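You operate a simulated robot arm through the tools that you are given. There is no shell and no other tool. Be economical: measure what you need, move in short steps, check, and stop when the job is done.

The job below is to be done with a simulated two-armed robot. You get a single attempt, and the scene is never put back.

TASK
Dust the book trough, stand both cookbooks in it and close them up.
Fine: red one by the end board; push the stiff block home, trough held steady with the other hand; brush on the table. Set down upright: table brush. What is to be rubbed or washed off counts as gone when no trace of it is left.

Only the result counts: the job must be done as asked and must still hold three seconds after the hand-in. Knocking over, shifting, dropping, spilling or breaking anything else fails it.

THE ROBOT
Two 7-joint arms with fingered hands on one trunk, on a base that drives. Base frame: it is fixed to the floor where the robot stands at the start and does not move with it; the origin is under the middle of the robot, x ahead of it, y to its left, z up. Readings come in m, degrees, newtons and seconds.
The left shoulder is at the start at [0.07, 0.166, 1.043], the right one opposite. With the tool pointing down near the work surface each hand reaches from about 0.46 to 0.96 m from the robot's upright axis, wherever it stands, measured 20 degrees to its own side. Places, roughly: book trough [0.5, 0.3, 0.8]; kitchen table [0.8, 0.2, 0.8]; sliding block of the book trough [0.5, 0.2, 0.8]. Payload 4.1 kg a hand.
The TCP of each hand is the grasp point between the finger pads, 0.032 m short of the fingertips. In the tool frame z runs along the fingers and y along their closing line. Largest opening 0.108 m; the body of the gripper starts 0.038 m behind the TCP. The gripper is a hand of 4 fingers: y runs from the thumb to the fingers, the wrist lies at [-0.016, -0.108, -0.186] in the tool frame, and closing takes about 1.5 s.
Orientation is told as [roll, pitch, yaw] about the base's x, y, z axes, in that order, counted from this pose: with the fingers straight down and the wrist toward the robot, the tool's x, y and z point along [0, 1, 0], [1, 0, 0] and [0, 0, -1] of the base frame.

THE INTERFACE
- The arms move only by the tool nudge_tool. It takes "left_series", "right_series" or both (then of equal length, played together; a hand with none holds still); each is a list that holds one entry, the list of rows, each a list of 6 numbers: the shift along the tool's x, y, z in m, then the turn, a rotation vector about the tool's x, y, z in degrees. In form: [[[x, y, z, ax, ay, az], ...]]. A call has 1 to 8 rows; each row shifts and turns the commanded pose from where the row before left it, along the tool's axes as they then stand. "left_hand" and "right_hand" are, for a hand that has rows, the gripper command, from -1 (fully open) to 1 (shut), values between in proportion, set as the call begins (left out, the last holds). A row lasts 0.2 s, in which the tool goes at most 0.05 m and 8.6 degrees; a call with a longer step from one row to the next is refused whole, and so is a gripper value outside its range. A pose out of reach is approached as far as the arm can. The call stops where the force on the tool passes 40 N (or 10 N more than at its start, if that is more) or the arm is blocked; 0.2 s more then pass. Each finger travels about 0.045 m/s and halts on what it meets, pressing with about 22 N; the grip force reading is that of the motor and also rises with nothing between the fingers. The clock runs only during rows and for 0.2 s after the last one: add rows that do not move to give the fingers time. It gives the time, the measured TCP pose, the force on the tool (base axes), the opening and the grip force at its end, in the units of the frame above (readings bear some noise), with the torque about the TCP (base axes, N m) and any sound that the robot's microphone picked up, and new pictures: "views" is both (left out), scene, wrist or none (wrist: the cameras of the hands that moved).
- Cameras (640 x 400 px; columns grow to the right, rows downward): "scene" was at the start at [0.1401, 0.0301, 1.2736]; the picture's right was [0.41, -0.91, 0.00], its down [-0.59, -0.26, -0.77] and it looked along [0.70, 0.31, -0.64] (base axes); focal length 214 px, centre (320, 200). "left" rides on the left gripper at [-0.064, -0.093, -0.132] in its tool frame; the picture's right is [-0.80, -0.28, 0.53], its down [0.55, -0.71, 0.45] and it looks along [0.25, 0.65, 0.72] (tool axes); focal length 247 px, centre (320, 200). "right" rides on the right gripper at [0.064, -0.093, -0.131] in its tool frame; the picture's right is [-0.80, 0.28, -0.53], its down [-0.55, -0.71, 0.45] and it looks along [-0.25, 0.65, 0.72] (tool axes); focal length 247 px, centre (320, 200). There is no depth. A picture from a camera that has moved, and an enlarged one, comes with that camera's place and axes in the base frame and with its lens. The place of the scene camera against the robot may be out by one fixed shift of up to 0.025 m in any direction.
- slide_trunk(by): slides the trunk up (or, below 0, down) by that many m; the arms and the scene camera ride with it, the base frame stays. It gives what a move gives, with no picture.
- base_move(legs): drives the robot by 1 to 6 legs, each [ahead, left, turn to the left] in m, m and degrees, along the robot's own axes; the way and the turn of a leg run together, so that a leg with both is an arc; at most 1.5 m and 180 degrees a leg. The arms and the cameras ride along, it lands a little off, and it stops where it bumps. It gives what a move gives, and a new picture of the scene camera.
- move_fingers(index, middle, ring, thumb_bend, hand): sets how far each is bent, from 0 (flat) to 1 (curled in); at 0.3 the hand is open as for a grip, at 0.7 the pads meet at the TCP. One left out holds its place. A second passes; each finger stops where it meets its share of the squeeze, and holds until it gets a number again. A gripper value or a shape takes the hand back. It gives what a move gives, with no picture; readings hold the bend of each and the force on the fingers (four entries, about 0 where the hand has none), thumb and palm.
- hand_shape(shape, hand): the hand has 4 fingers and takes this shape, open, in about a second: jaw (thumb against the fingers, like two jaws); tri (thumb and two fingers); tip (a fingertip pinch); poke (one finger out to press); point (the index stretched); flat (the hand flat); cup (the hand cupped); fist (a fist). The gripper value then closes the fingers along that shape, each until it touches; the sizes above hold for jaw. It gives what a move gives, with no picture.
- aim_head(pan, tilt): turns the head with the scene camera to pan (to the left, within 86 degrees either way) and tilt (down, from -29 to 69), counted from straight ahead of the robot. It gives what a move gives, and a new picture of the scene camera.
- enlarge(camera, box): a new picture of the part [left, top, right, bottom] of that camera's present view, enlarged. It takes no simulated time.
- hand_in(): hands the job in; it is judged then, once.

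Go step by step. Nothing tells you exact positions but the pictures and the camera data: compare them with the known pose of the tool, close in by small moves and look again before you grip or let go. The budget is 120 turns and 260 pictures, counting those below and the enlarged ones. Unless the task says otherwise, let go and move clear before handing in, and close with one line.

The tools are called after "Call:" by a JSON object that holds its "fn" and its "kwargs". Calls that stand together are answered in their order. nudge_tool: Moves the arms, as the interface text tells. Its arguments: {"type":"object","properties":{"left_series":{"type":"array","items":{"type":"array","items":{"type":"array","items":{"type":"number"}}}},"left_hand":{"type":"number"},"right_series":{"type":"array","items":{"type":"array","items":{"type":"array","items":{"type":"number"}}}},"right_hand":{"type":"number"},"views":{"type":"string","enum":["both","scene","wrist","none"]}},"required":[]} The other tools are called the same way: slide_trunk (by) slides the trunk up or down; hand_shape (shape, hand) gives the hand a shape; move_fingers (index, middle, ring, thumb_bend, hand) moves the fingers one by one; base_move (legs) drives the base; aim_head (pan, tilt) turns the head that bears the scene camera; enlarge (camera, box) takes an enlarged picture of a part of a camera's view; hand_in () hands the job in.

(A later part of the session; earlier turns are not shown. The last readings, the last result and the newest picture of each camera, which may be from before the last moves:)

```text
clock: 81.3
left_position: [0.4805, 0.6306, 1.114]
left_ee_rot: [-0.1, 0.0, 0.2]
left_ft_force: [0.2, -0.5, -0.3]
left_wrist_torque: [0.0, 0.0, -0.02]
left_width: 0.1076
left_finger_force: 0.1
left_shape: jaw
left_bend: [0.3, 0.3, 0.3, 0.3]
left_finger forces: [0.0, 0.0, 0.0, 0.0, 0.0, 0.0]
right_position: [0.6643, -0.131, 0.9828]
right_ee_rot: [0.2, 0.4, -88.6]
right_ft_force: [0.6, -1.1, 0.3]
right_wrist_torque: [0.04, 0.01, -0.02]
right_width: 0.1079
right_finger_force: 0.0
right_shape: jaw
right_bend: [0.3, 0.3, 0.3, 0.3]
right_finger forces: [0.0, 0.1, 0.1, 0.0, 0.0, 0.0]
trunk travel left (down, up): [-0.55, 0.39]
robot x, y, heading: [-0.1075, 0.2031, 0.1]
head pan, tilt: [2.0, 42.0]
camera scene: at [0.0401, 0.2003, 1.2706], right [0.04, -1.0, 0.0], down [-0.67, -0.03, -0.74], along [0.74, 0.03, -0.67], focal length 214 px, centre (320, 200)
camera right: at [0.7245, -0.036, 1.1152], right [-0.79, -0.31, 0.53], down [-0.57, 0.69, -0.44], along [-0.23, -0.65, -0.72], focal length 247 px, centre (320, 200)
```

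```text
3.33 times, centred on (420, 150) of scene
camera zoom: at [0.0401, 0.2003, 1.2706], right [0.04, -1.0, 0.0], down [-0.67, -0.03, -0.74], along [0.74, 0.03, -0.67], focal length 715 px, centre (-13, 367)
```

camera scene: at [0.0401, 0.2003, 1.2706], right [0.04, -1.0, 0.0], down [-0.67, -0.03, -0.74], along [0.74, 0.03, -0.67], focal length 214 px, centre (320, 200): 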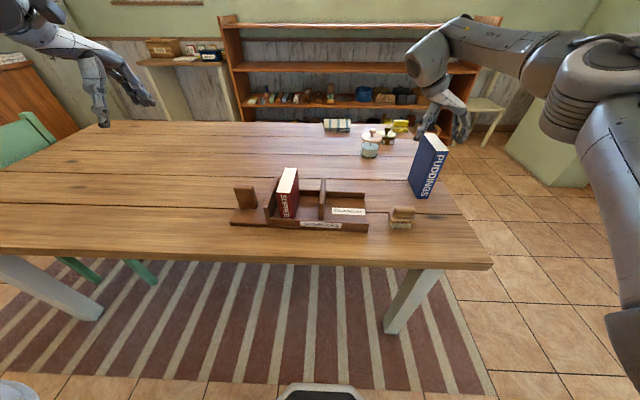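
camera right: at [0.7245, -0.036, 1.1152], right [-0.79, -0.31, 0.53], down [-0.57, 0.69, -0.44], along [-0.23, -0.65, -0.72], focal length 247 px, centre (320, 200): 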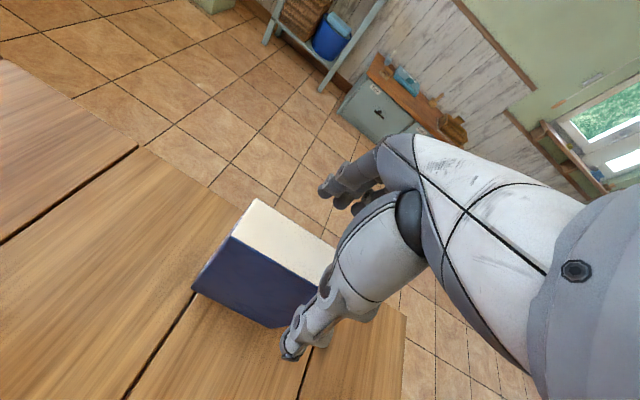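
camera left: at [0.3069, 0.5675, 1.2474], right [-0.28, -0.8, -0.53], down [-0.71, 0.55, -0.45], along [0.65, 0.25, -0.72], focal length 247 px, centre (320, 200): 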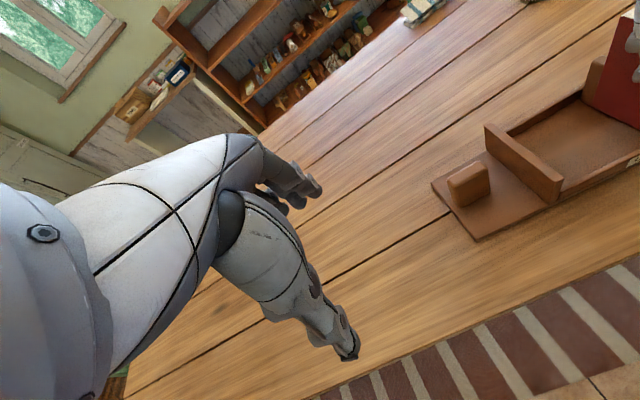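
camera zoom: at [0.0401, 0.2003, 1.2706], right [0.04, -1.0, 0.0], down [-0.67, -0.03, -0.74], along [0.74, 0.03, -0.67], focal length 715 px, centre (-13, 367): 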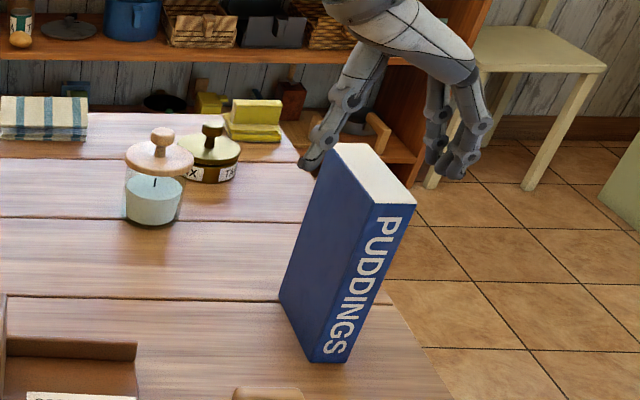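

Call:
{"fn": "nudge_tool", "kwargs": {"right_series": [[[-0.001, 0.001, 0.03, 0, 0, 0], [0, 0, 0.03, 0, 0, 0], [0, 0, 0.005, 0, 0, 0], [0, 0, 0, 0, 0, 0]]]}}

Call:
{"fn": "enlarge", "kwargs": {"camera": "scene", "box": [360, 90, 480, 210]}}

```text
clock: 82.3
left_position: [0.4806, 0.6317, 1.115]
left_ee_rot: [0.0, 0.0, 0.2]
left_ft_force: [-0.6, 0.3, -0.6]
left_wrist_torque: [-0.03, 0.0, -0.04]
left_width: 0.1079
left_finger_force: 0.1
left_shape: jaw
left_bend: [0.3, 0.3, 0.3, 0.3]
left_finger forces: [0.0, 0.0, 0.1, 0.1, 0.1, 0.0]
right_position: [0.6616, -0.1344, 0.9147]
right_ee_rot: [0.0, 0.2, -88.5]
right_ft_force: [0.1, -0.1, 0.4]
right_wrist_torque: [0.02, 0.0, 0.0]
right_width: 0.1078
right_finger_force: 0.0
right_shape: jaw
right_bend: [0.3, 0.3, 0.3, 0.3]
right_finger forces: [0.1, 0.1, 0.0, 0.1, 0.1, 0.0]
trunk travel left (down, up): [-0.55, 0.39]
robot x, y, heading: [-0.1029, 0.2032, 0.2]
head pan, tilt: [2.0, 42.0]
camera scene: at [0.0406, 0.2, 1.2705], right [0.04, -1.0, 0.0], down [-0.67, -0.03, -0.74], along [0.74, 0.03, -0.67], focal length 214 px, centre (320, 200)
camera right: at [0.723, -0.041, 1.0481], right [-0.79, -0.31, 0.53], down [-0.57, 0.69, -0.44], along [-0.23, -0.65, -0.72], focal length 247 px, centre (320, 200)
```

scene: 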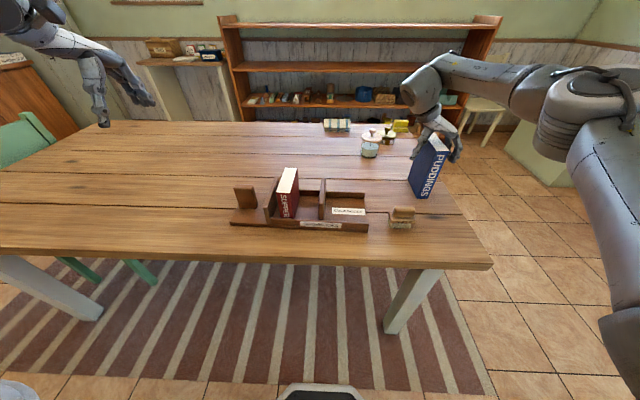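
right: 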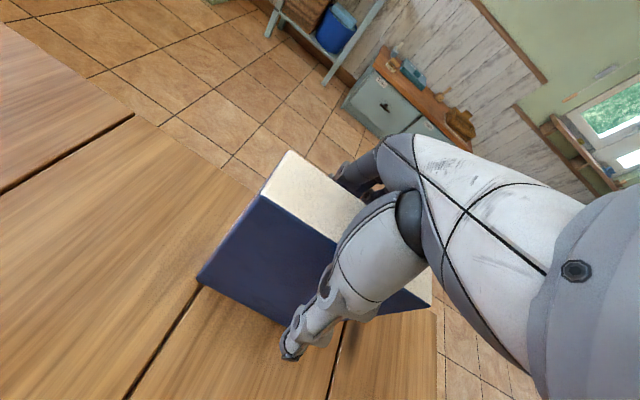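

```text
3.33 times, centred on (420, 150) of scene
camera zoom: at [0.0406, 0.2, 1.2705], right [0.04, -1.0, 0.0], down [-0.67, -0.03, -0.74], along [0.74, 0.03, -0.67], focal length 715 px, centre (-13, 367)
```

zoom: 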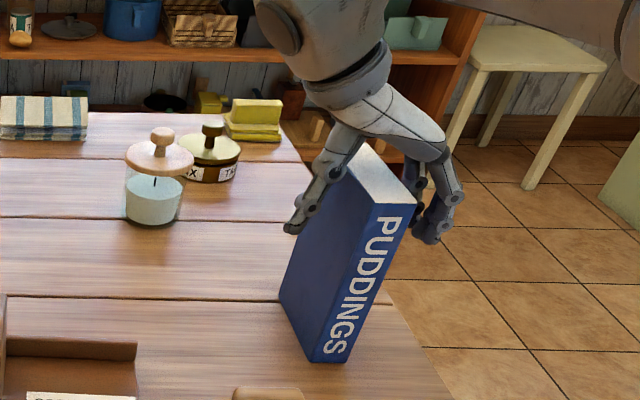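

The blue book is straddled well. I close.

Call:
{"fn": "nudge_tool", "kwargs": {"right_series": [[[0, 0, 0, 0, 0, 0], [0, 0, 0, 0, 0, 0], [0, 0, 0, 0, 0, 0], [0, 0, 0, 0, 0, 0], [0, 0, 0, 0, 0, 0], [0, 0, 0, 0, 0, 0], [0, 0, 0, 0, 0, 0], [0, 0, 0, 0, 0, 0]]], "right_hand": 1, "views": "wrist"}}

Call:
{"fn": "nudge_tool", "kwargs": {"right_series": [[[0, 0, -0.01, 0, 0, 0], [0, 0, -0.03, 0, 0, 0], [0, 0, -0.045, 0, 0, 0], [0, 0, -0.045, 0, 0, 0], [0, 0, -0.03, 0, 0, 0], [0, 0, 0, 0, 0, 0]]]}}

```text
clock: 84.2
left_position: [0.4814, 0.631, 1.1163]
left_ee_rot: [0.0, 0.1, 0.2]
left_ft_force: [0.1, 0.3, -0.2]
left_wrist_torque: [-0.02, 0.02, 0.0]
left_width: 0.1074
left_finger_force: 0.1
left_shape: jaw
left_bend: [0.3, 0.3, 0.3, 0.3]
left_finger forces: [0.0, 0.1, 0.0, 0.0, 0.0, 0.1]
right_position: [0.6607, -0.135, 0.9156]
right_ee_rot: [0.1, 0.3, -88.5]
right_ft_force: [-1.3, -0.9, 0.3]
right_wrist_torque: [0.0, 0.02, 0.02]
right_width: 0.0354
right_finger_force: 22.0
right_shape: jaw
right_bend: [0.74, 0.56, 0.55, 0.73]
right_finger forces: [10.9, 5.8, 2.6, 0.0, 19.7, 0.0]
trunk travel left (down, up): [-0.55, 0.39]
robot x, y, heading: [-0.1027, 0.1993, 0.1]
head pan, tilt: [2.0, 42.0]
camera right: at [0.723, -0.0408, 1.0483], right [-0.79, -0.31, 0.53], down [-0.57, 0.69, -0.44], along [-0.23, -0.65, -0.72], focal length 247 px, centre (320, 200)
```

right: 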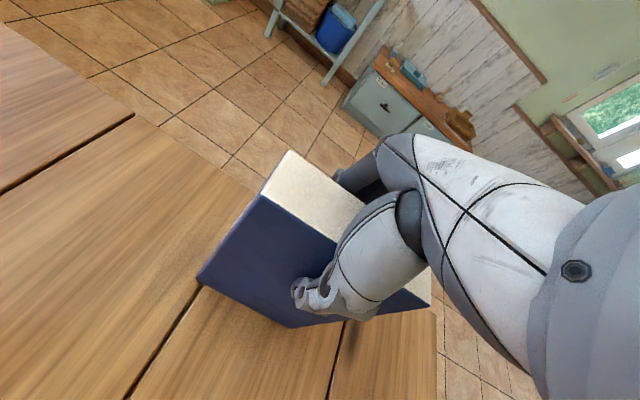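

```text
clock: 85.5
left_position: [0.4817, 0.6311, 1.1136]
left_ee_rot: [0.0, 0.1, 0.2]
left_ft_force: [-0.3, 0.6, -0.8]
left_wrist_torque: [-0.02, 0.01, 0.01]
left_width: 0.1079
left_finger_force: 0.1
left_shape: jaw
left_bend: [0.3, 0.3, 0.3, 0.3]
left_finger forces: [0.0, 0.0, 0.0, 0.1, 0.1, 0.0]
right_position: [0.6628, -0.1343, 1.075]
right_ee_rot: [0.0, 0.3, -88.6]
right_ft_force: [-0.3, -1.1, -3.8]
right_wrist_torque: [0.01, 0.01, 0.0]
right_width: 0.0348
right_finger_force: 22.4
right_shape: jaw
right_bend: [0.74, 0.56, 0.55, 0.73]
right_finger forces: [11.1, 5.8, 2.6, 0.0, 19.7, 0.1]
trunk travel left (down, up): [-0.55, 0.39]
robot x, y, heading: [-0.1051, 0.2009, 0.6]
head pan, tilt: [2.0, 42.0]
camera scene: at [0.0415, 0.1997, 1.2704], right [0.04, -1.0, 0.0], down [-0.67, -0.03, -0.74], along [0.74, 0.03, -0.67], focal length 214 px, centre (320, 200)
camera right: at [0.7234, -0.0402, 1.2077], right [-0.79, -0.31, 0.53], down [-0.57, 0.69, -0.44], along [-0.23, -0.65, -0.72], focal length 247 px, centre (320, 200)
```

scene: 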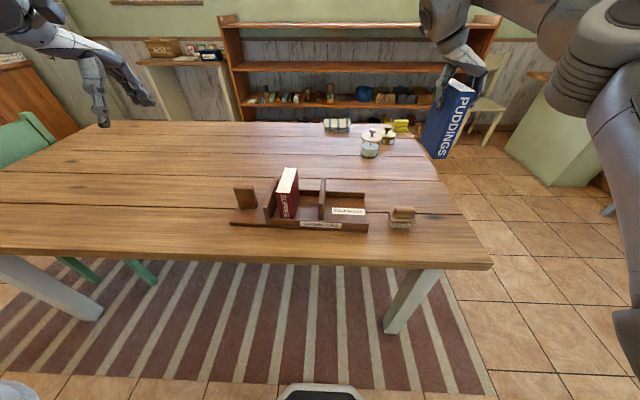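
right: 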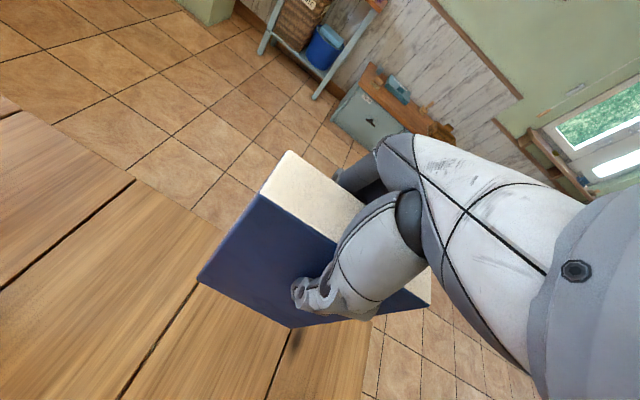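

Blue book held (bottom ≈0.155 below TCP). I carry it over the gap between red book and block.

Call:
{"fn": "nudge_tool", "kwargs": {"right_series": [[[-0.0165, -0.046, 0, 0, 0, 0], [-0.0165, -0.046, 0, 0, 0, 0], [-0.0165, -0.046, 0, 0, 0, 0], [-0.0165, -0.046, 0, 0, 0, 0], [-0.0165, -0.046, 0, 0, 0, 0], [-0.0165, -0.046, 0, 0, 0, 0], [-0.0165, -0.046, 0, 0, 0, 0], [-0.0165, -0.046, 0, 0, 0, 0]]], "views": "none"}}

Call:
{"fn": "nudge_tool", "kwargs": {"right_series": [[[-0.0045, -0.033, 0, 0, 0, 2], [0, 0, 0, 0, 0, 2], [0, 0, 0, 0, 0, 0]]]}}

Call:
{"fn": "enlarge", "kwargs": {"camera": "right", "box": [100, 140, 380, 400]}}

Call:
{"fn": "enlarge", "kwargs": {"camera": "scene", "box": [225, 110, 385, 240]}}

Call:
{"fn": "enlarge", "kwargs": {"camera": "left", "box": [400, 0, 640, 240]}}

```text
clock: 87.3
left_position: [0.4801, 0.6324, 1.115]
left_ee_rot: [-0.1, 0.1, 0.2]
left_ft_force: [0.0, 0.8, -0.6]
left_wrist_torque: [0.0, 0.0, 0.02]
left_width: 0.1078
left_finger_force: 0.2
left_shape: jaw
left_bend: [0.3, 0.3, 0.3, 0.3]
left_finger forces: [0.0, 0.0, 0.1, 0.1, 0.0, 0.1]
right_position: [0.5188, 0.2319, 1.0774]
right_ee_rot: [0.2, 0.3, -88.5]
right_ft_force: [0.0, 1.2, -4.6]
right_wrist_torque: [-0.04, -0.02, 0.0]
right_width: 0.0351
right_finger_force: 22.0
right_shape: jaw
right_bend: [0.74, 0.56, 0.55, 0.73]
right_finger forces: [11.2, 6.1, 2.7, 0.0, 20.2, 0.0]
trunk travel left (down, up): [-0.55, 0.39]
robot x, y, heading: [-0.1061, 0.1992, 0.2]
head pan, tilt: [2.0, 42.0]
```

```text
clock: 88.2
left_position: [0.4813, 0.6303, 1.1142]
left_ee_rot: [0.0, 0.0, 0.3]
left_ft_force: [0.4, 0.4, 0.5]
left_wrist_torque: [-0.02, 0.0, 0.0]
left_width: 0.1074
left_finger_force: 0.1
left_shape: jaw
left_bend: [0.3, 0.3, 0.3, 0.3]
left_finger forces: [0.0, 0.1, 0.0, 0.0, 0.0, 0.0]
right_position: [0.5137, 0.2641, 1.0767]
right_ee_rot: [0.0, 0.3, -92.7]
right_ft_force: [0.5, 0.0, -4.4]
right_wrist_torque: [-0.04, 0.02, 0.0]
right_width: 0.0349
right_finger_force: 22.1
right_shape: jaw
right_bend: [0.74, 0.56, 0.55, 0.73]
right_finger forces: [11.1, 6.0, 2.8, 0.0, 20.1, 0.0]
trunk travel left (down, up): [-0.55, 0.39]
robot x, y, heading: [-0.107, 0.2014, 0.2]
head pan, tilt: [2.0, 42.0]
camera scene: at [0.0408, 0.2006, 1.2705], right [0.04, -1.0, 0.0], down [-0.67, -0.03, -0.74], along [0.74, 0.03, -0.67], focal length 214 px, centre (320, 200)
camera right: at [0.581, 0.3535, 1.2102], right [-0.81, -0.25, 0.53], down [-0.52, 0.73, -0.44], along [-0.28, -0.63, -0.72], focal length 247 px, centre (320, 200)
```

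scene: 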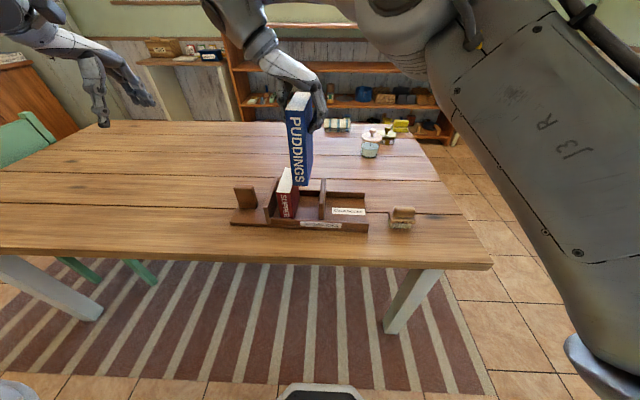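
right: 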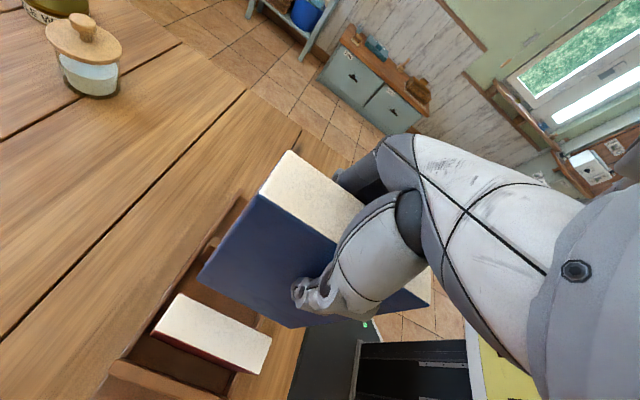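

```text
1.54 times, centred on (240, 270) of right
camera zoom: at [0.581, 0.3535, 1.2102], right [-0.81, -0.25, 0.53], down [-0.52, 0.73, -0.44], along [-0.28, -0.63, -0.72], focal length 380 px, centre (443, 92)
```

zoom: 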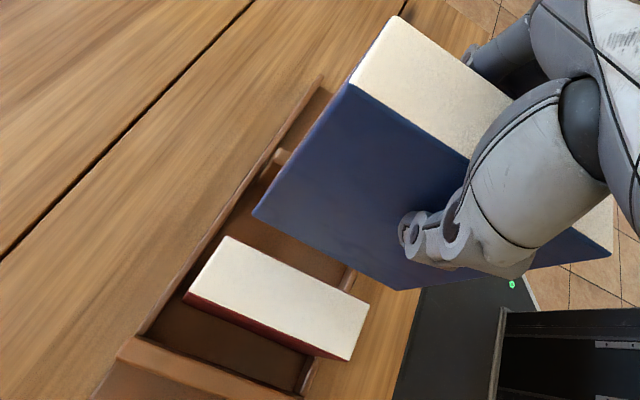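

```text
3.08 times, centred on (305, 175) of scene
camera zoom: at [0.0408, 0.2006, 1.2705], right [0.04, -1.0, 0.0], down [-0.67, -0.03, -0.74], along [0.74, 0.03, -0.67], focal length 660 px, centre (366, 277)
```

zoom: 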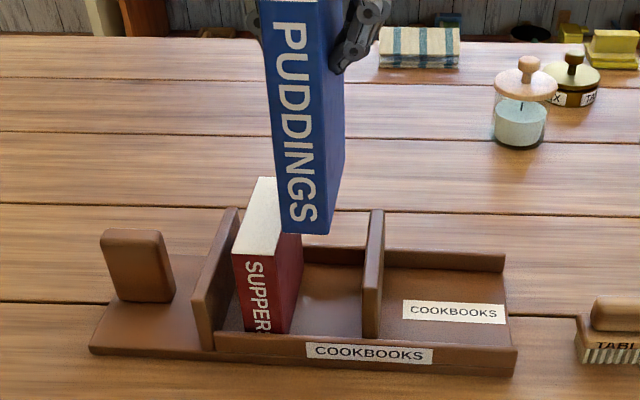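

```text
1.67 times, centred on (520, 120) of left
camera zoom: at [0.3885, 0.5675, 1.2468], right [-0.28, -0.8, -0.53], down [-0.71, 0.55, -0.45], along [0.65, 0.25, -0.72], focal length 412 px, centre (-13, 333)
```

zoom: 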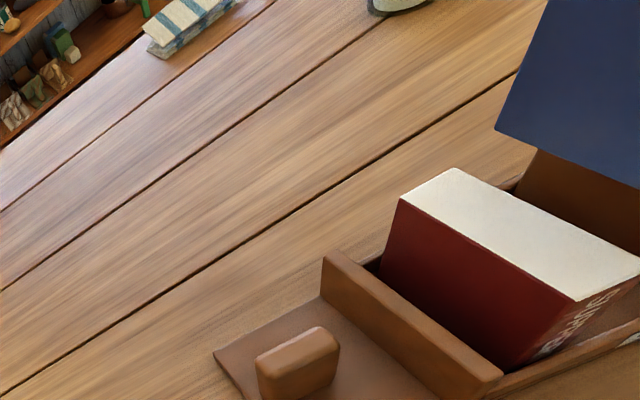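

Blue is parallel to red with a ~12 mm gap, slightly (2 mm) near; I correct and lower to just above the walls.

Call:
{"fn": "nudge_tool", "kwargs": {"right_series": [[[0.002, 0, 0.03, 0, 0, 0], [0, 0, 0.03, 0, 0, 0], [0, 0, 0.03, 0, 0, 0], [0, 0, 0.02, 0, 0, 0], [0, 0, 0, 0, 0, 0]]]}}

Call:
{"fn": "enlarge", "kwargs": {"camera": "right", "box": [100, 140, 380, 400]}}

Call:
{"fn": "enlarge", "kwargs": {"camera": "scene", "box": [245, 150, 345, 240]}}

```text
clock: 89.3
left_position: [0.4802, 0.6305, 1.1153]
left_ee_rot: [0.0, 0.0, 0.2]
left_ft_force: [-0.2, -0.8, -0.3]
left_wrist_torque: [-0.01, 0.02, 0.0]
left_width: 0.1076
left_finger_force: 0.1
left_shape: jaw
left_bend: [0.3, 0.3, 0.3, 0.3]
left_finger forces: [0.0, 0.0, 0.0, 0.0, 0.0, 0.1]
right_position: [0.5153, 0.263, 0.9669]
right_ee_rot: [0.0, 0.2, -92.5]
right_ft_force: [0.0, -0.4, -3.7]
right_wrist_torque: [0.0, -0.01, 0.02]
right_width: 0.035
right_finger_force: 22.1
right_shape: jaw
right_bend: [0.74, 0.56, 0.55, 0.73]
right_finger forces: [11.2, 6.0, 2.9, 0.0, 20.0, 0.0]
trunk travel left (down, up): [-0.55, 0.39]
robot x, y, heading: [-0.1057, 0.2005, 0.1]
head pan, tilt: [2.0, 42.0]
camera scene: at [0.0406, 0.2004, 1.2705], right [0.04, -1.0, 0.0], down [-0.67, -0.03, -0.74], along [0.74, 0.03, -0.67], focal length 214 px, centre (320, 200)
camera right: at [0.5827, 0.3532, 1.0995], right [-0.81, -0.25, 0.53], down [-0.52, 0.73, -0.44], along [-0.28, -0.63, -0.72], focal length 247 px, centre (320, 200)
```

scene: 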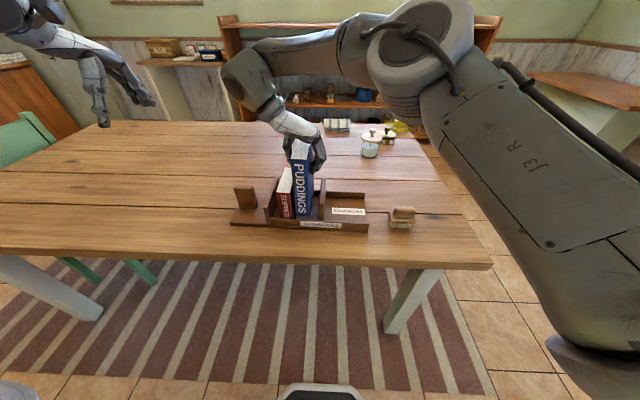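
right: 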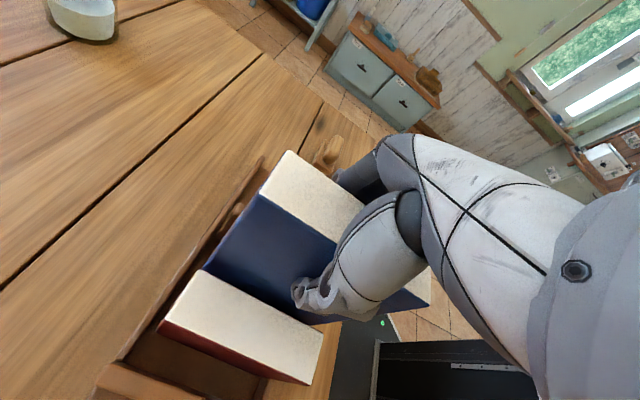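

```text
1.54 times, centred on (240, 270) of right
camera zoom: at [0.5827, 0.3532, 1.0995], right [-0.81, -0.25, 0.53], down [-0.52, 0.73, -0.44], along [-0.28, -0.63, -0.72], focal length 380 px, centre (443, 92)
```

zoom: 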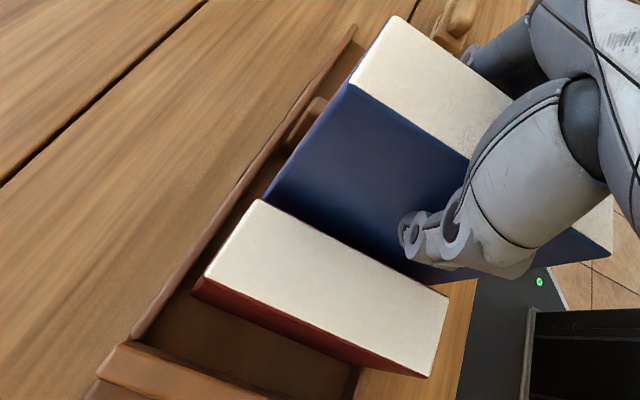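

```text
4.44 times, centred on (295, 195) of scene
camera zoom: at [0.0406, 0.2004, 1.2705], right [0.04, -1.0, 0.0], down [-0.67, -0.03, -0.74], along [0.74, 0.03, -0.67], focal length 953 px, centre (431, 222)
```

zoom: 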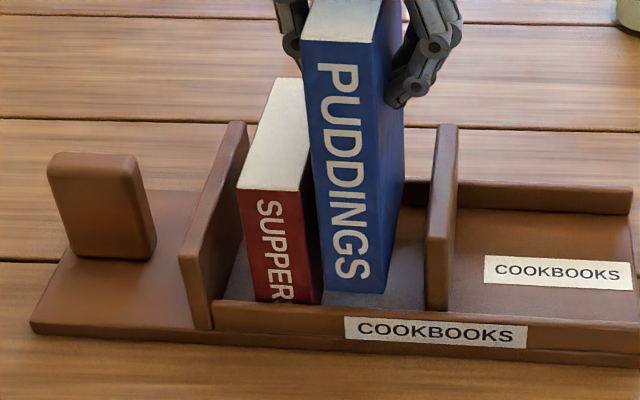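

Close fit on the near side; I shift 3 mm outward and lower by small steps.

Call:
{"fn": "nudge_tool", "kwargs": {"right_series": [[[0.003, 0, 0.004, 0, 0, 0], [0, 0, 0.006, 0, 0, 0], [0, 0, 0.006, 0, 0, 0], [0, 0, 0, 0, 0, 0]]], "views": "wrist"}}

Call:
{"fn": "enlarge", "kwargs": {"camera": "scene", "box": [265, 170, 345, 240]}}

Call:
{"fn": "enlarge", "kwargs": {"camera": "right", "box": [160, 140, 320, 300]}}

```text
clock: 90.3
left_position: [0.4811, 0.6316, 1.1148]
left_ee_rot: [-0.1, 0.0, 0.3]
left_ft_force: [0.2, 0.1, 0.1]
left_wrist_torque: [0.01, 0.01, 0.02]
left_width: 0.1076
left_finger_force: 0.1
left_shape: jaw
left_bend: [0.3, 0.3, 0.3, 0.3]
left_finger forces: [0.0, 0.0, 0.0, 0.0, 0.1, 0.1]
right_position: [0.519, 0.2649, 0.9512]
right_ee_rot: [0.0, 0.4, -92.5]
right_ft_force: [0.1, -0.1, -4.0]
right_wrist_torque: [-0.03, 0.03, -0.01]
right_width: 0.035
right_finger_force: 22.1
right_shape: jaw
right_bend: [0.74, 0.56, 0.55, 0.73]
right_finger forces: [11.3, 6.0, 2.8, 0.0, 20.1, 0.1]
trunk travel left (down, up): [-0.55, 0.39]
robot x, y, heading: [-0.103, 0.1988, 0.1]
head pan, tilt: [2.0, 42.0]
camera right: at [0.5863, 0.3542, 1.0842], right [-0.81, -0.25, 0.53], down [-0.52, 0.73, -0.44], along [-0.28, -0.63, -0.72], focal length 247 px, centre (320, 200)
```

right: 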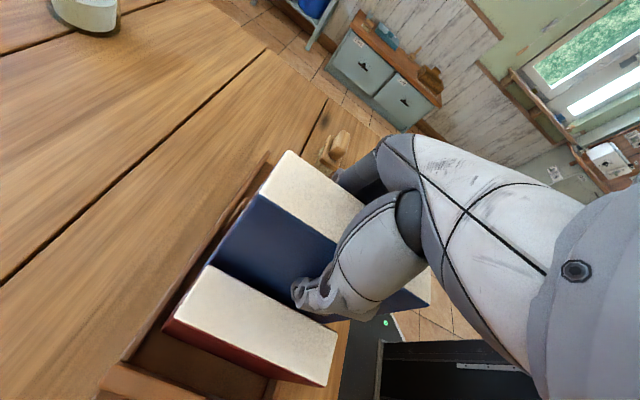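

```text
5.71 times, centred on (305, 205) of scene
camera zoom: at [0.0409, 0.2004, 1.2705], right [0.04, -1.0, 0.0], down [-0.67, -0.03, -0.74], along [0.74, 0.03, -0.67], focal length 1226 px, centre (406, 171)
```

zoom: 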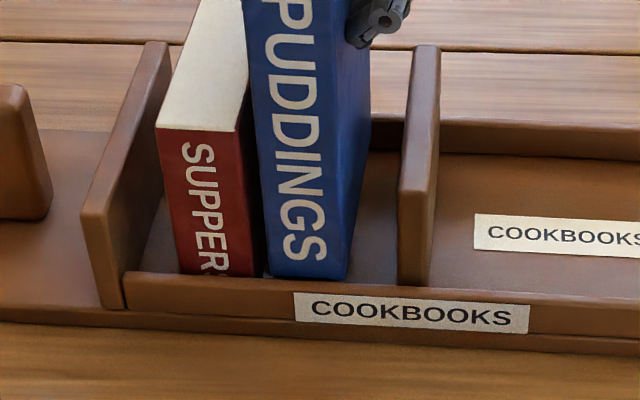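

```text
2.50 times, centred on (240, 220) of right
camera zoom: at [0.5863, 0.3542, 1.0842], right [-0.81, -0.25, 0.53], down [-0.52, 0.73, -0.44], along [-0.28, -0.63, -0.72], focal length 617 px, centre (520, 150)
```

zoom: 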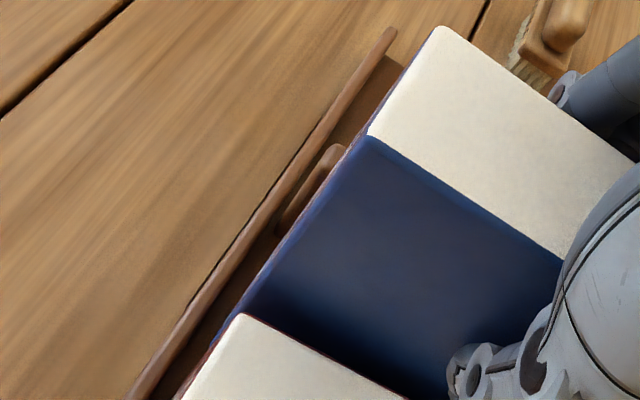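

Clear of both walls. I continue to the floor.

Call:
{"fn": "nudge_tool", "kwargs": {"right_series": [[[0, 0, 0.007, 0, 0, 0], [0, 0, 0.006, 0, 0, 0], [0, 0, 0.003, 0, 0, 0], [0, 0, 0.002, 0, 0, 0], [0, 0, 0, 0, 0, 0]]], "views": "none"}}

Call:
{"fn": "enlarge", "kwargs": {"camera": "scene", "box": [265, 150, 345, 240]}}

```text
clock: 91.5
left_position: [0.4812, 0.6305, 1.1143]
left_ee_rot: [-0.1, 0.0, 0.2]
left_ft_force: [0.5, 0.7, -0.4]
left_wrist_torque: [0.01, -0.02, 0.01]
left_width: 0.1078
left_finger_force: 0.1
left_shape: jaw
left_bend: [0.3, 0.3, 0.3, 0.3]
left_finger forces: [0.1, 0.1, 0.0, 0.0, 0.0, 0.0]
right_position: [0.5186, 0.2643, 0.932]
right_ee_rot: [0.1, 0.3, -92.5]
right_ft_force: [-0.8, 0.3, -3.2]
right_wrist_torque: [-0.01, 0.01, 0.0]
right_width: 0.0352
right_finger_force: 21.9
right_shape: jaw
right_bend: [0.74, 0.56, 0.55, 0.73]
right_finger forces: [11.2, 6.0, 2.9, 0.0, 20.1, 0.0]
trunk travel left (down, up): [-0.55, 0.39]
robot x, y, heading: [-0.1033, 0.2021, -0.0]
head pan, tilt: [2.0, 42.0]
```

```text
4.44 times, centred on (305, 195) of scene
camera zoom: at [0.0409, 0.2004, 1.2705], right [0.04, -1.0, 0.0], down [-0.67, -0.03, -0.74], along [0.74, 0.03, -0.67], focal length 953 px, centre (387, 222)
```

zoom: 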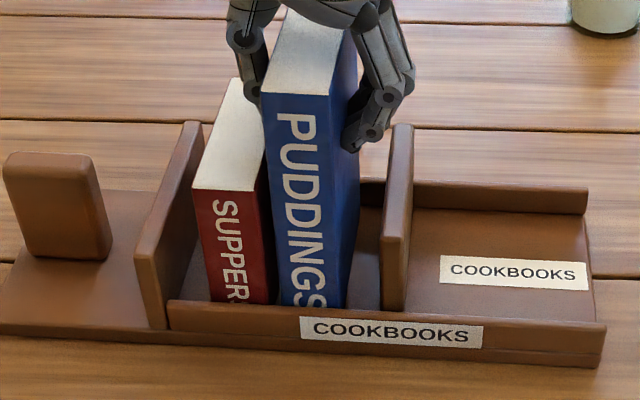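

Call:
{"fn": "nudge_tool", "kwargs": {"right_series": [[[0, 0, 0.002, 0, 0, 0], [0, 0, 0.002, 0, 0, 0], [0, 0, 0, 0, 0, 0]]], "views": "none"}}

```text
clock: 92.3
left_position: [0.4801, 0.6315, 1.1157]
left_ee_rot: [0.0, -0.1, 0.2]
left_ft_force: [-0.5, -0.2, 0.8]
left_wrist_torque: [-0.01, 0.0, -0.04]
left_width: 0.1078
left_finger_force: 0.1
left_shape: jaw
left_bend: [0.3, 0.3, 0.3, 0.3]
left_finger forces: [0.0, 0.0, 0.1, 0.0, 0.0, 0.0]
right_position: [0.5176, 0.2643, 0.9301]
right_ee_rot: [0.2, 0.4, -92.7]
right_ft_force: [2.2, 0.1, 9.9]
right_wrist_torque: [0.04, -0.01, 0.04]
right_width: 0.0354
right_finger_force: 21.8
right_shape: jaw
right_bend: [0.74, 0.56, 0.55, 0.73]
right_finger forces: [11.7, 6.6, 3.1, 0.0, 21.9, 0.1]
trunk travel left (down, up): [-0.55, 0.39]
robot x, y, heading: [-0.1043, 0.204, 0.2]
head pan, tilt: [2.0, 42.0]
```

The blue book rests on the floor. I open the hand partly and look.

Call:
{"fn": "nudge_tool", "kwargs": {"right_series": [[[0, 0, 0, 0, 0, 0], [0, 0, 0, 0, 0, 0], [0, 0, 0, 0, 0, 0], [0, 0, 0, 0, 0, 0], [0, 0, 0, 0, 0, 0], [0, 0, 0, 0, 0, 0]]], "right_hand": -0.3, "views": "wrist"}}

Call:
{"fn": "enlarge", "kwargs": {"camera": "scene", "box": [265, 150, 345, 240]}}

```text
clock: 93.8
left_position: [0.4817, 0.6315, 1.1156]
left_ee_rot: [0.1, 0.0, 0.2]
left_ft_force: [0.6, 0.5, -0.8]
left_wrist_torque: [0.01, 0.0, 0.02]
left_width: 0.108
left_finger_force: 0.1
left_shape: jaw
left_bend: [0.3, 0.3, 0.3, 0.3]
left_finger forces: [0.1, 0.0, 0.0, 0.0, 0.0, 0.1]
right_position: [0.519, 0.2642, 0.9288]
right_ee_rot: [0.1, 0.4, -92.5]
right_ft_force: [-0.5, 0.0, 0.0]
right_wrist_torque: [-0.02, 0.01, -0.03]
right_width: 0.0692
right_finger_force: 0.0
right_shape: jaw
right_bend: [0.27, 0.39, 0.37, 0.64]
right_finger forces: [0.0, 0.0, 0.1, 0.0, 0.2, 0.0]
trunk travel left (down, up): [-0.55, 0.39]
robot x, y, heading: [-0.1064, 0.2023, 0.1]
head pan, tilt: [2.0, 42.0]
camera right: at [0.5866, 0.3541, 1.0612], right [-0.81, -0.25, 0.53], down [-0.52, 0.73, -0.44], along [-0.28, -0.63, -0.72], focal length 247 px, centre (320, 200)
```

right: 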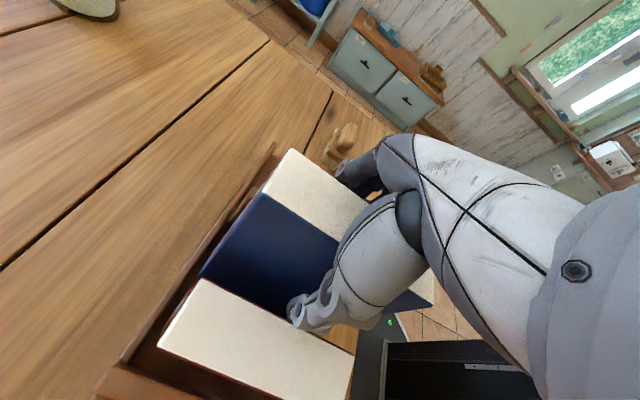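

```text
4.44 times, centred on (305, 195) of scene
camera zoom: at [0.0406, 0.2003, 1.2705], right [0.04, -1.0, 0.0], down [-0.67, -0.03, -0.74], along [0.74, 0.03, -0.67], focal length 953 px, centre (387, 222)
```

zoom: 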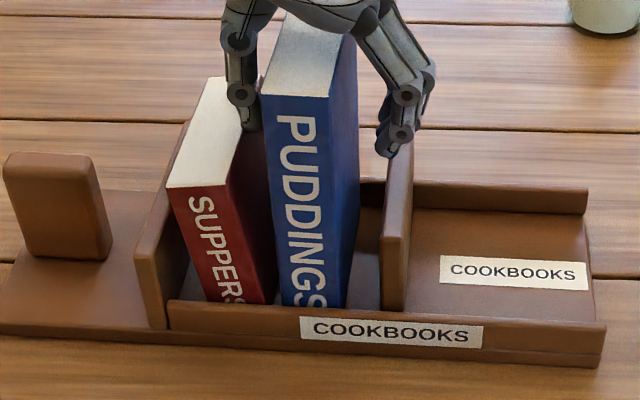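

The thumb is tipping the red book slightly toward the end board. I narrow the opening so red comes back upright before lifting.

Call:
{"fn": "nudge_tool", "kwargs": {"right_series": [[[0, 0, 0, 0, 0, 0], [0, 0, 0, 0, 0, 0], [0, 0, 0, 0, 0, 0]]], "right_hand": 0.1, "views": "none"}}

Call:
{"fn": "enlarge", "kwargs": {"camera": "scene", "box": [265, 150, 345, 240]}}

```text
clock: 94.5
left_position: [0.4809, 0.6309, 1.1152]
left_ee_rot: [0.0, 0.0, 0.2]
left_ft_force: [-0.8, -0.1, 0.7]
left_wrist_torque: [0.0, -0.02, 0.0]
left_width: 0.1079
left_finger_force: 0.1
left_shape: jaw
left_bend: [0.3, 0.3, 0.3, 0.3]
left_finger forces: [0.1, 0.0, 0.0, 0.1, 0.0, 0.0]
right_position: [0.5184, 0.2657, 0.9292]
right_ee_rot: [-0.1, 0.3, -92.4]
right_ft_force: [0.4, -0.4, 1.1]
right_wrist_torque: [0.0, 0.03, 0.01]
right_width: 0.0488
right_finger_force: 0.1
right_shape: jaw
right_bend: [0.74, 0.47, 0.44, 0.72]
right_finger forces: [0.1, 0.1, 0.0, 0.0, 0.8, 0.0]
trunk travel left (down, up): [-0.55, 0.39]
robot x, y, heading: [-0.1054, 0.2005, 0.3]
head pan, tilt: [2.0, 42.0]
```

```text
4.44 times, centred on (305, 195) of scene
camera zoom: at [0.0405, 0.2003, 1.2705], right [0.04, -1.0, 0.0], down [-0.67, -0.03, -0.74], along [0.74, 0.03, -0.67], focal length 953 px, centre (387, 222)
```

zoom: 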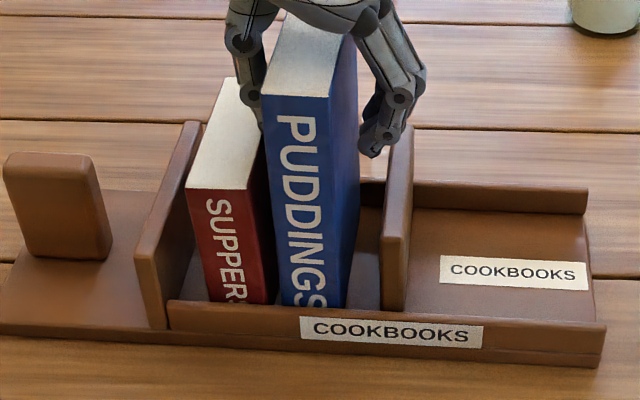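

Call:
{"fn": "nudge_tool", "kwargs": {"right_series": [[[0, 0.005, 0, 0, 0, 0], [0, 0, -0.01, 0, 0, 0], [0, 0, -0.02, 0, 0, 0], [0, 0, -0.03, 0, 0, 0], [0, 0, -0.04, 0, 0, 0], [0, 0, 0, 0, 0, 0]]], "views": "none"}}

Call:
{"fn": "enlarge", "kwargs": {"camera": "scene", "box": [235, 130, 365, 240]}}

```text
clock: 96.0
left_position: [0.4817, 0.6306, 1.1146]
left_ee_rot: [0.0, 0.1, 0.1]
left_ft_force: [0.1, -1.1, 0.3]
left_wrist_torque: [0.05, 0.02, -0.02]
left_width: 0.1076
left_finger_force: 0.0
left_shape: jaw
left_bend: [0.3, 0.3, 0.3, 0.3]
left_finger forces: [0.0, 0.0, 0.0, 0.0, 0.1, 0.0]
right_position: [0.5193, 0.2583, 1.0288]
right_ee_rot: [-0.1, 0.3, -92.5]
right_ft_force: [0.2, 0.4, 0.4]
right_wrist_torque: [-0.03, 0.04, 0.0]
right_width: 0.0488
right_finger_force: 0.0
right_shape: jaw
right_bend: [0.74, 0.47, 0.44, 0.72]
right_finger forces: [0.0, 0.1, 0.1, 0.1, 0.0, 0.0]
trunk travel left (down, up): [-0.55, 0.39]
robot x, y, heading: [-0.1056, 0.1978, 0.1]
head pan, tilt: [2.0, 42.0]
```

```text
3.64 times, centred on (300, 185) of scene
camera zoom: at [0.0417, 0.2001, 1.2704], right [0.04, -1.0, 0.0], down [-0.67, -0.03, -0.74], along [0.74, 0.03, -0.67], focal length 780 px, centre (393, 254)
```

zoom: 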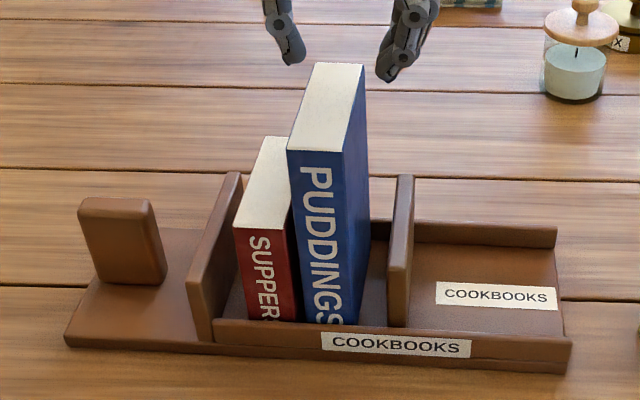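

Both books stand upright in the bay. Now I take the right hand clear to the right, turning it back toward yaw 0 for the push.

Call:
{"fn": "nudge_tool", "kwargs": {"right_series": [[[0, 0, -0.03, 0, 0, 0], [0, 0.045, 0, 0, 0, 0], [0, 0.045, 0, 0, 0, 0], [0, 0.045, 0, 0, 0, 0], [0, 0.03, 0, 0, 0, 0], [0, 0, 0, 0, 0, -8.5], [0, 0, 0, 0, 0, -8.5], [0, 0, 0, 0, 0, -8.5]]], "views": "none"}}

Call:
{"fn": "nudge_tool", "kwargs": {"right_series": [[[0, 0, 0, 0, 0, -8.5], [0, 0, 0, 0, 0, -8.5], [0, 0, 0, 0, 0, -8.5], [0, 0, 0, 0, 0, -8.5], [0, 0, 0, 0, 0, -8.5], [0, 0, 0, 0, 0, -8.5], [0, 0, 0, 0, 0, -8.5], [0, 0, 0, 0, 0, -7.5]]], "left_series": [[[-0.03, 0.009, 0, 0, 0, 0], [-0.03, 0.009, 0, 0, 0, 0], [-0.03, 0.009, 0, 0, 0, 0], [-0.03, 0.009, 0, 0, 0, 0], [-0.03, 0.009, 0, 0, 0, 0], [-0.03, 0.008, 0, 0, 0, 0], [0, 0, 0.04, 0, 0, 0], [0, 0, 0.04, 0, 0, 0]]]}}

Call:
{"fn": "hand_shape", "kwargs": {"hand": "right", "shape": "fist"}}

Call:
{"fn": "enlarge", "kwargs": {"camera": "scene", "box": [225, 90, 465, 240]}}

```text
clock: 97.8
left_position: [0.4812, 0.6307, 1.1155]
left_ee_rot: [0.0, -0.1, 0.2]
left_ft_force: [0.3, -0.6, 0.6]
left_wrist_torque: [-0.01, -0.01, 0.01]
left_width: 0.1075
left_finger_force: 0.1
left_shape: jaw
left_bend: [0.3, 0.3, 0.3, 0.3]
left_finger forces: [0.0, 0.0, 0.0, 0.0, 0.0, 0.0]
right_position: [0.5114, 0.0916, 1.0585]
right_ee_rot: [0.2, 0.3, -66.9]
right_ft_force: [-0.4, 0.3, 0.3]
right_wrist_torque: [-0.01, 0.02, -0.02]
right_width: 0.0489
right_finger_force: 0.0
right_shape: jaw
right_bend: [0.74, 0.47, 0.44, 0.72]
right_finger forces: [0.0, 0.0, 0.1, 0.1, 0.0, 0.0]
trunk travel left (down, up): [-0.55, 0.39]
robot x, y, heading: [-0.1078, 0.2013, 0.1]
head pan, tilt: [2.0, 42.0]
```

```text
clock: 99.5
left_position: [0.5353, 0.4534, 1.0341]
left_ee_rot: [0.0, 0.1, 0.1]
left_ft_force: [1.3, -0.6, -0.4]
left_wrist_torque: [0.0, 0.06, 0.01]
left_width: 0.1076
left_finger_force: 0.0
left_shape: jaw
left_bend: [0.3, 0.3, 0.3, 0.3]
left_finger forces: [0.1, 0.0, 0.0, 0.0, 0.1, 0.0]
right_position: [0.5124, 0.0928, 1.057]
right_ee_rot: [0.3, 0.0, 0.1]
right_ft_force: [0.1, -0.1, -0.8]
right_wrist_torque: [-0.02, 0.02, 0.0]
right_width: 0.0488
right_finger_force: 0.0
right_shape: jaw
right_bend: [0.74, 0.47, 0.44, 0.72]
right_finger forces: [0.1, 0.0, 0.0, 0.0, 0.1, 0.0]
trunk travel left (down, up): [-0.55, 0.39]
robot x, y, heading: [-0.1055, 0.2006, -0.0]
head pan, tilt: [2.0, 42.0]
camera scene: at [0.0412, 0.1995, 1.2705], right [0.04, -1.0, 0.0], down [-0.67, -0.03, -0.74], along [0.74, 0.03, -0.67], focal length 214 px, centre (320, 200)
camera right: at [0.4183, 0.157, 1.1898], right [0.28, -0.8, 0.53], down [-0.7, -0.55, -0.45], along [0.65, -0.24, -0.72], focal length 247 px, centre (320, 200)
camera left: at [0.4425, 0.3892, 1.1656], right [-0.28, -0.8, -0.53], down [-0.71, 0.55, -0.45], along [0.65, 0.25, -0.72], focal length 247 px, centre (320, 200)
```

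scene: 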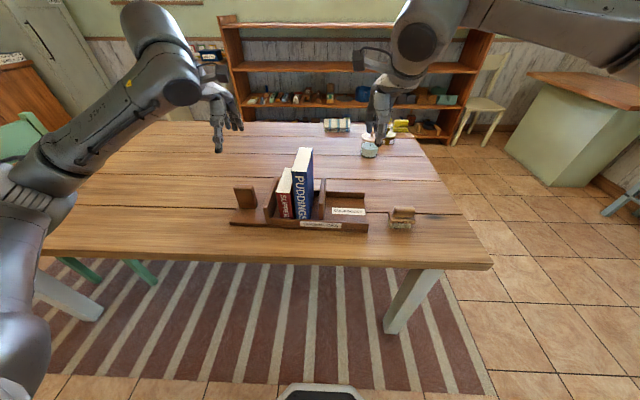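
right: 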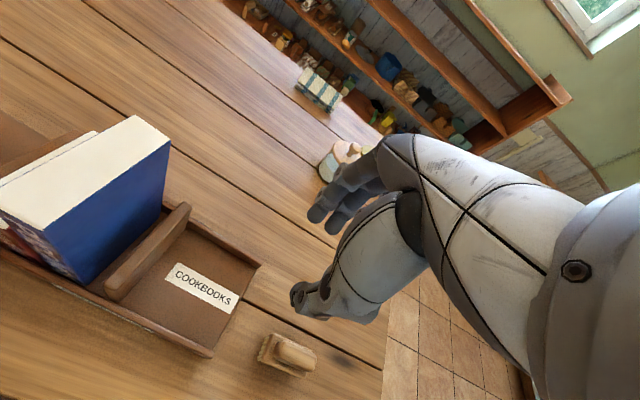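
left: 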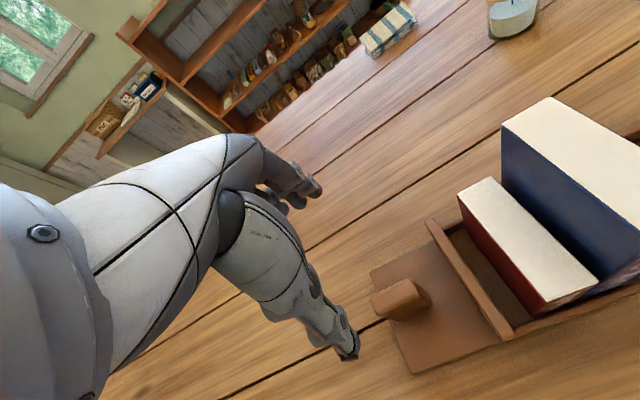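

```text
clock: 100.5
left_position: [0.535, 0.4531, 1.0342]
left_ee_rot: [0.0, 0.0, 0.3]
left_ft_force: [-0.6, 0.2, 0.4]
left_wrist_torque: [-0.02, 0.0, 0.03]
left_width: 0.1076
left_finger_force: 0.1
left_shape: jaw
left_bend: [0.3, 0.3, 0.3, 0.3]
left_finger forces: [0.1, 0.1, 0.0, 0.1, 0.0, 0.0]
right_position: [0.5105, 0.0935, 1.0579]
right_ee_rot: [0.3, 0.0, 0.0]
right_ft_force: [-0.3, 0.9, 1.0]
right_wrist_torque: [0.01, 0.02, 0.02]
right_width: 0.0
right_finger_force: 0.1
right_shape: fist
right_bend: [1.0, 1.0, 1.0, 0.84]
right_finger forces: [0.1, 0.0, 0.0, 0.0, 0.1, 0.0]
trunk travel left (down, up): [-0.55, 0.39]
robot x, y, heading: [-0.1027, 0.2031, 0.4]
head pan, tilt: [2.0, 42.0]
```

```text
2.67 times, centred on (345, 165) of scene
camera zoom: at [0.0406, 0.2002, 1.2705], right [0.04, -1.0, 0.0], down [-0.67, -0.03, -0.74], along [0.74, 0.03, -0.67], focal length 572 px, centre (253, 293)
```

zoom: 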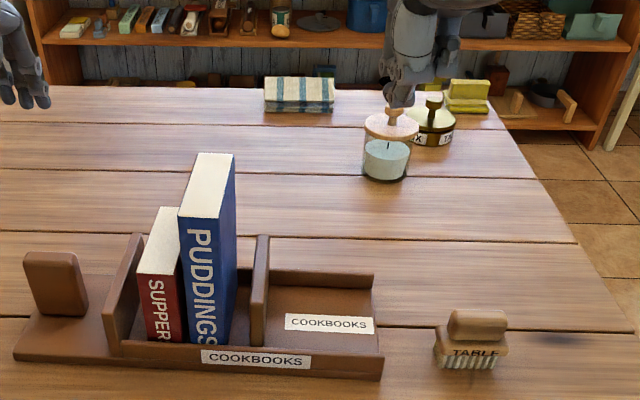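

All upright. Now the left hand goes down over the holding post at about (0.534, 0.451).

Call:
{"fn": "nudge_tool", "kwargs": {"left_series": [[[-0.002, 0, 0.045, 0, 0, 0], [0, 0, 0.045, 0, 0, 0], [0, 0, 0.045, 0, 0, 0], [0, 0, 0.025, 0, 0, 0], [0, 0, 0, 0, 0, 0]]]}}

Call:
{"fn": "enlarge", "kwargs": {"camera": "scene", "box": [205, 140, 345, 240]}}

Call:
{"fn": "enlarge", "kwargs": {"camera": "right", "box": [0, 80, 400, 400]}}

```text
clock: 101.7
left_position: [0.5331, 0.4503, 0.8765]
left_ee_rot: [0.0, 0.0, 0.2]
left_ft_force: [-0.4, 0.9, 0.0]
left_wrist_torque: [0.01, -0.01, 0.0]
left_width: 0.1075
left_finger_force: 0.0
left_shape: jaw
left_bend: [0.3, 0.3, 0.3, 0.3]
left_finger forces: [0.0, 0.1, 0.0, 0.1, 0.1, 0.0]
right_position: [0.5114, 0.0946, 1.0578]
right_ee_rot: [0.3, 0.0, 0.0]
right_ft_force: [-0.4, 0.6, 0.3]
right_wrist_torque: [-0.03, 0.02, 0.0]
right_width: 0.0
right_finger_force: 0.1
right_shape: fist
right_bend: [1.0, 1.0, 1.0, 0.84]
right_finger forces: [0.1, 0.0, 0.0, 0.0, 0.0, 0.0]
trunk travel left (down, up): [-0.55, 0.39]
robot x, y, heading: [-0.1064, 0.2002, -0.0]
head pan, tilt: [2.0, 42.0]
camera scene: at [0.0404, 0.2, 1.2706], right [0.04, -1.0, 0.0], down [-0.67, -0.03, -0.74], along [0.74, 0.03, -0.67], focal length 214 px, centre (320, 200)
camera left: at [0.4407, 0.3868, 1.0081], right [-0.28, -0.8, -0.53], down [-0.71, 0.55, -0.45], along [0.65, 0.25, -0.72], focal length 247 px, centre (320, 200)
```

scene: 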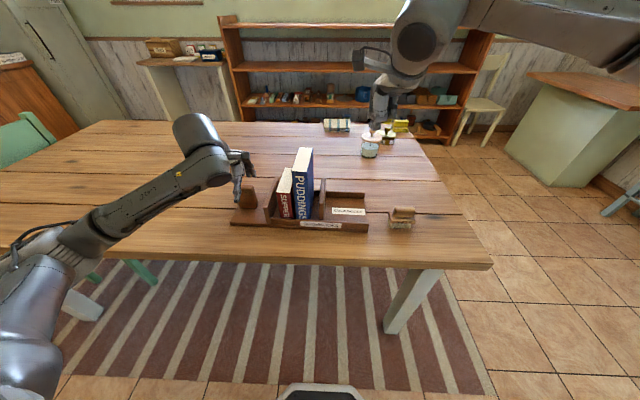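
left: 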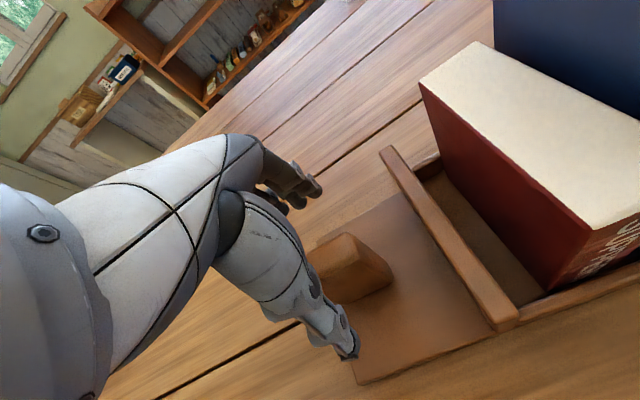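

```text
4.00 times, centred on (275, 190) of scene
camera zoom: at [0.0404, 0.2, 1.2706], right [0.04, -1.0, 0.0], down [-0.67, -0.03, -0.74], along [0.74, 0.03, -0.67], focal length 858 px, centre (500, 240)
```

zoom: 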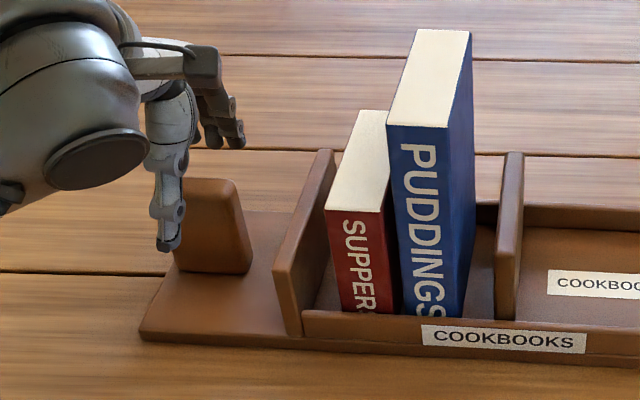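

```text
1.25 times, centred on (200, 240) of right
camera zoom: at [0.4176, 0.1578, 1.1903], right [0.28, -0.8, 0.53], down [-0.71, -0.55, -0.45], along [0.65, -0.25, -0.72], focal length 309 px, centre (470, 150)
```

zoom: 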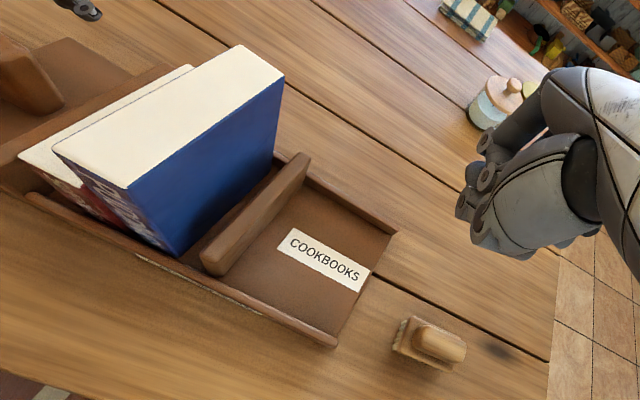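

Call:
{"fn": "enlarge", "kwargs": {"camera": "left", "box": [220, 170, 440, 370]}}

```text
2.00 times, centred on (330, 270) of left
camera zoom: at [0.4407, 0.3868, 1.0081], right [-0.28, -0.8, -0.53], down [-0.71, 0.55, -0.45], along [0.65, 0.25, -0.72], focal length 494 px, centre (300, 60)
```

zoom: 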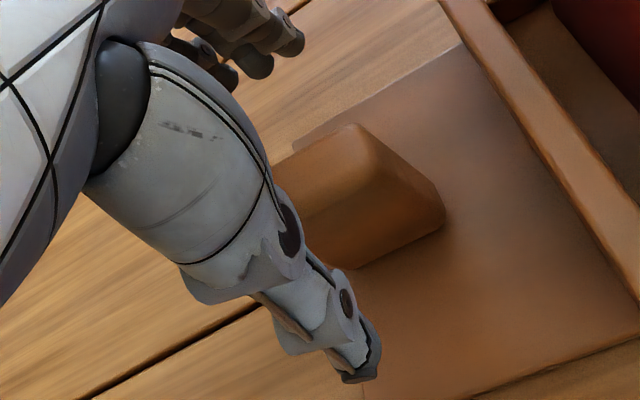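

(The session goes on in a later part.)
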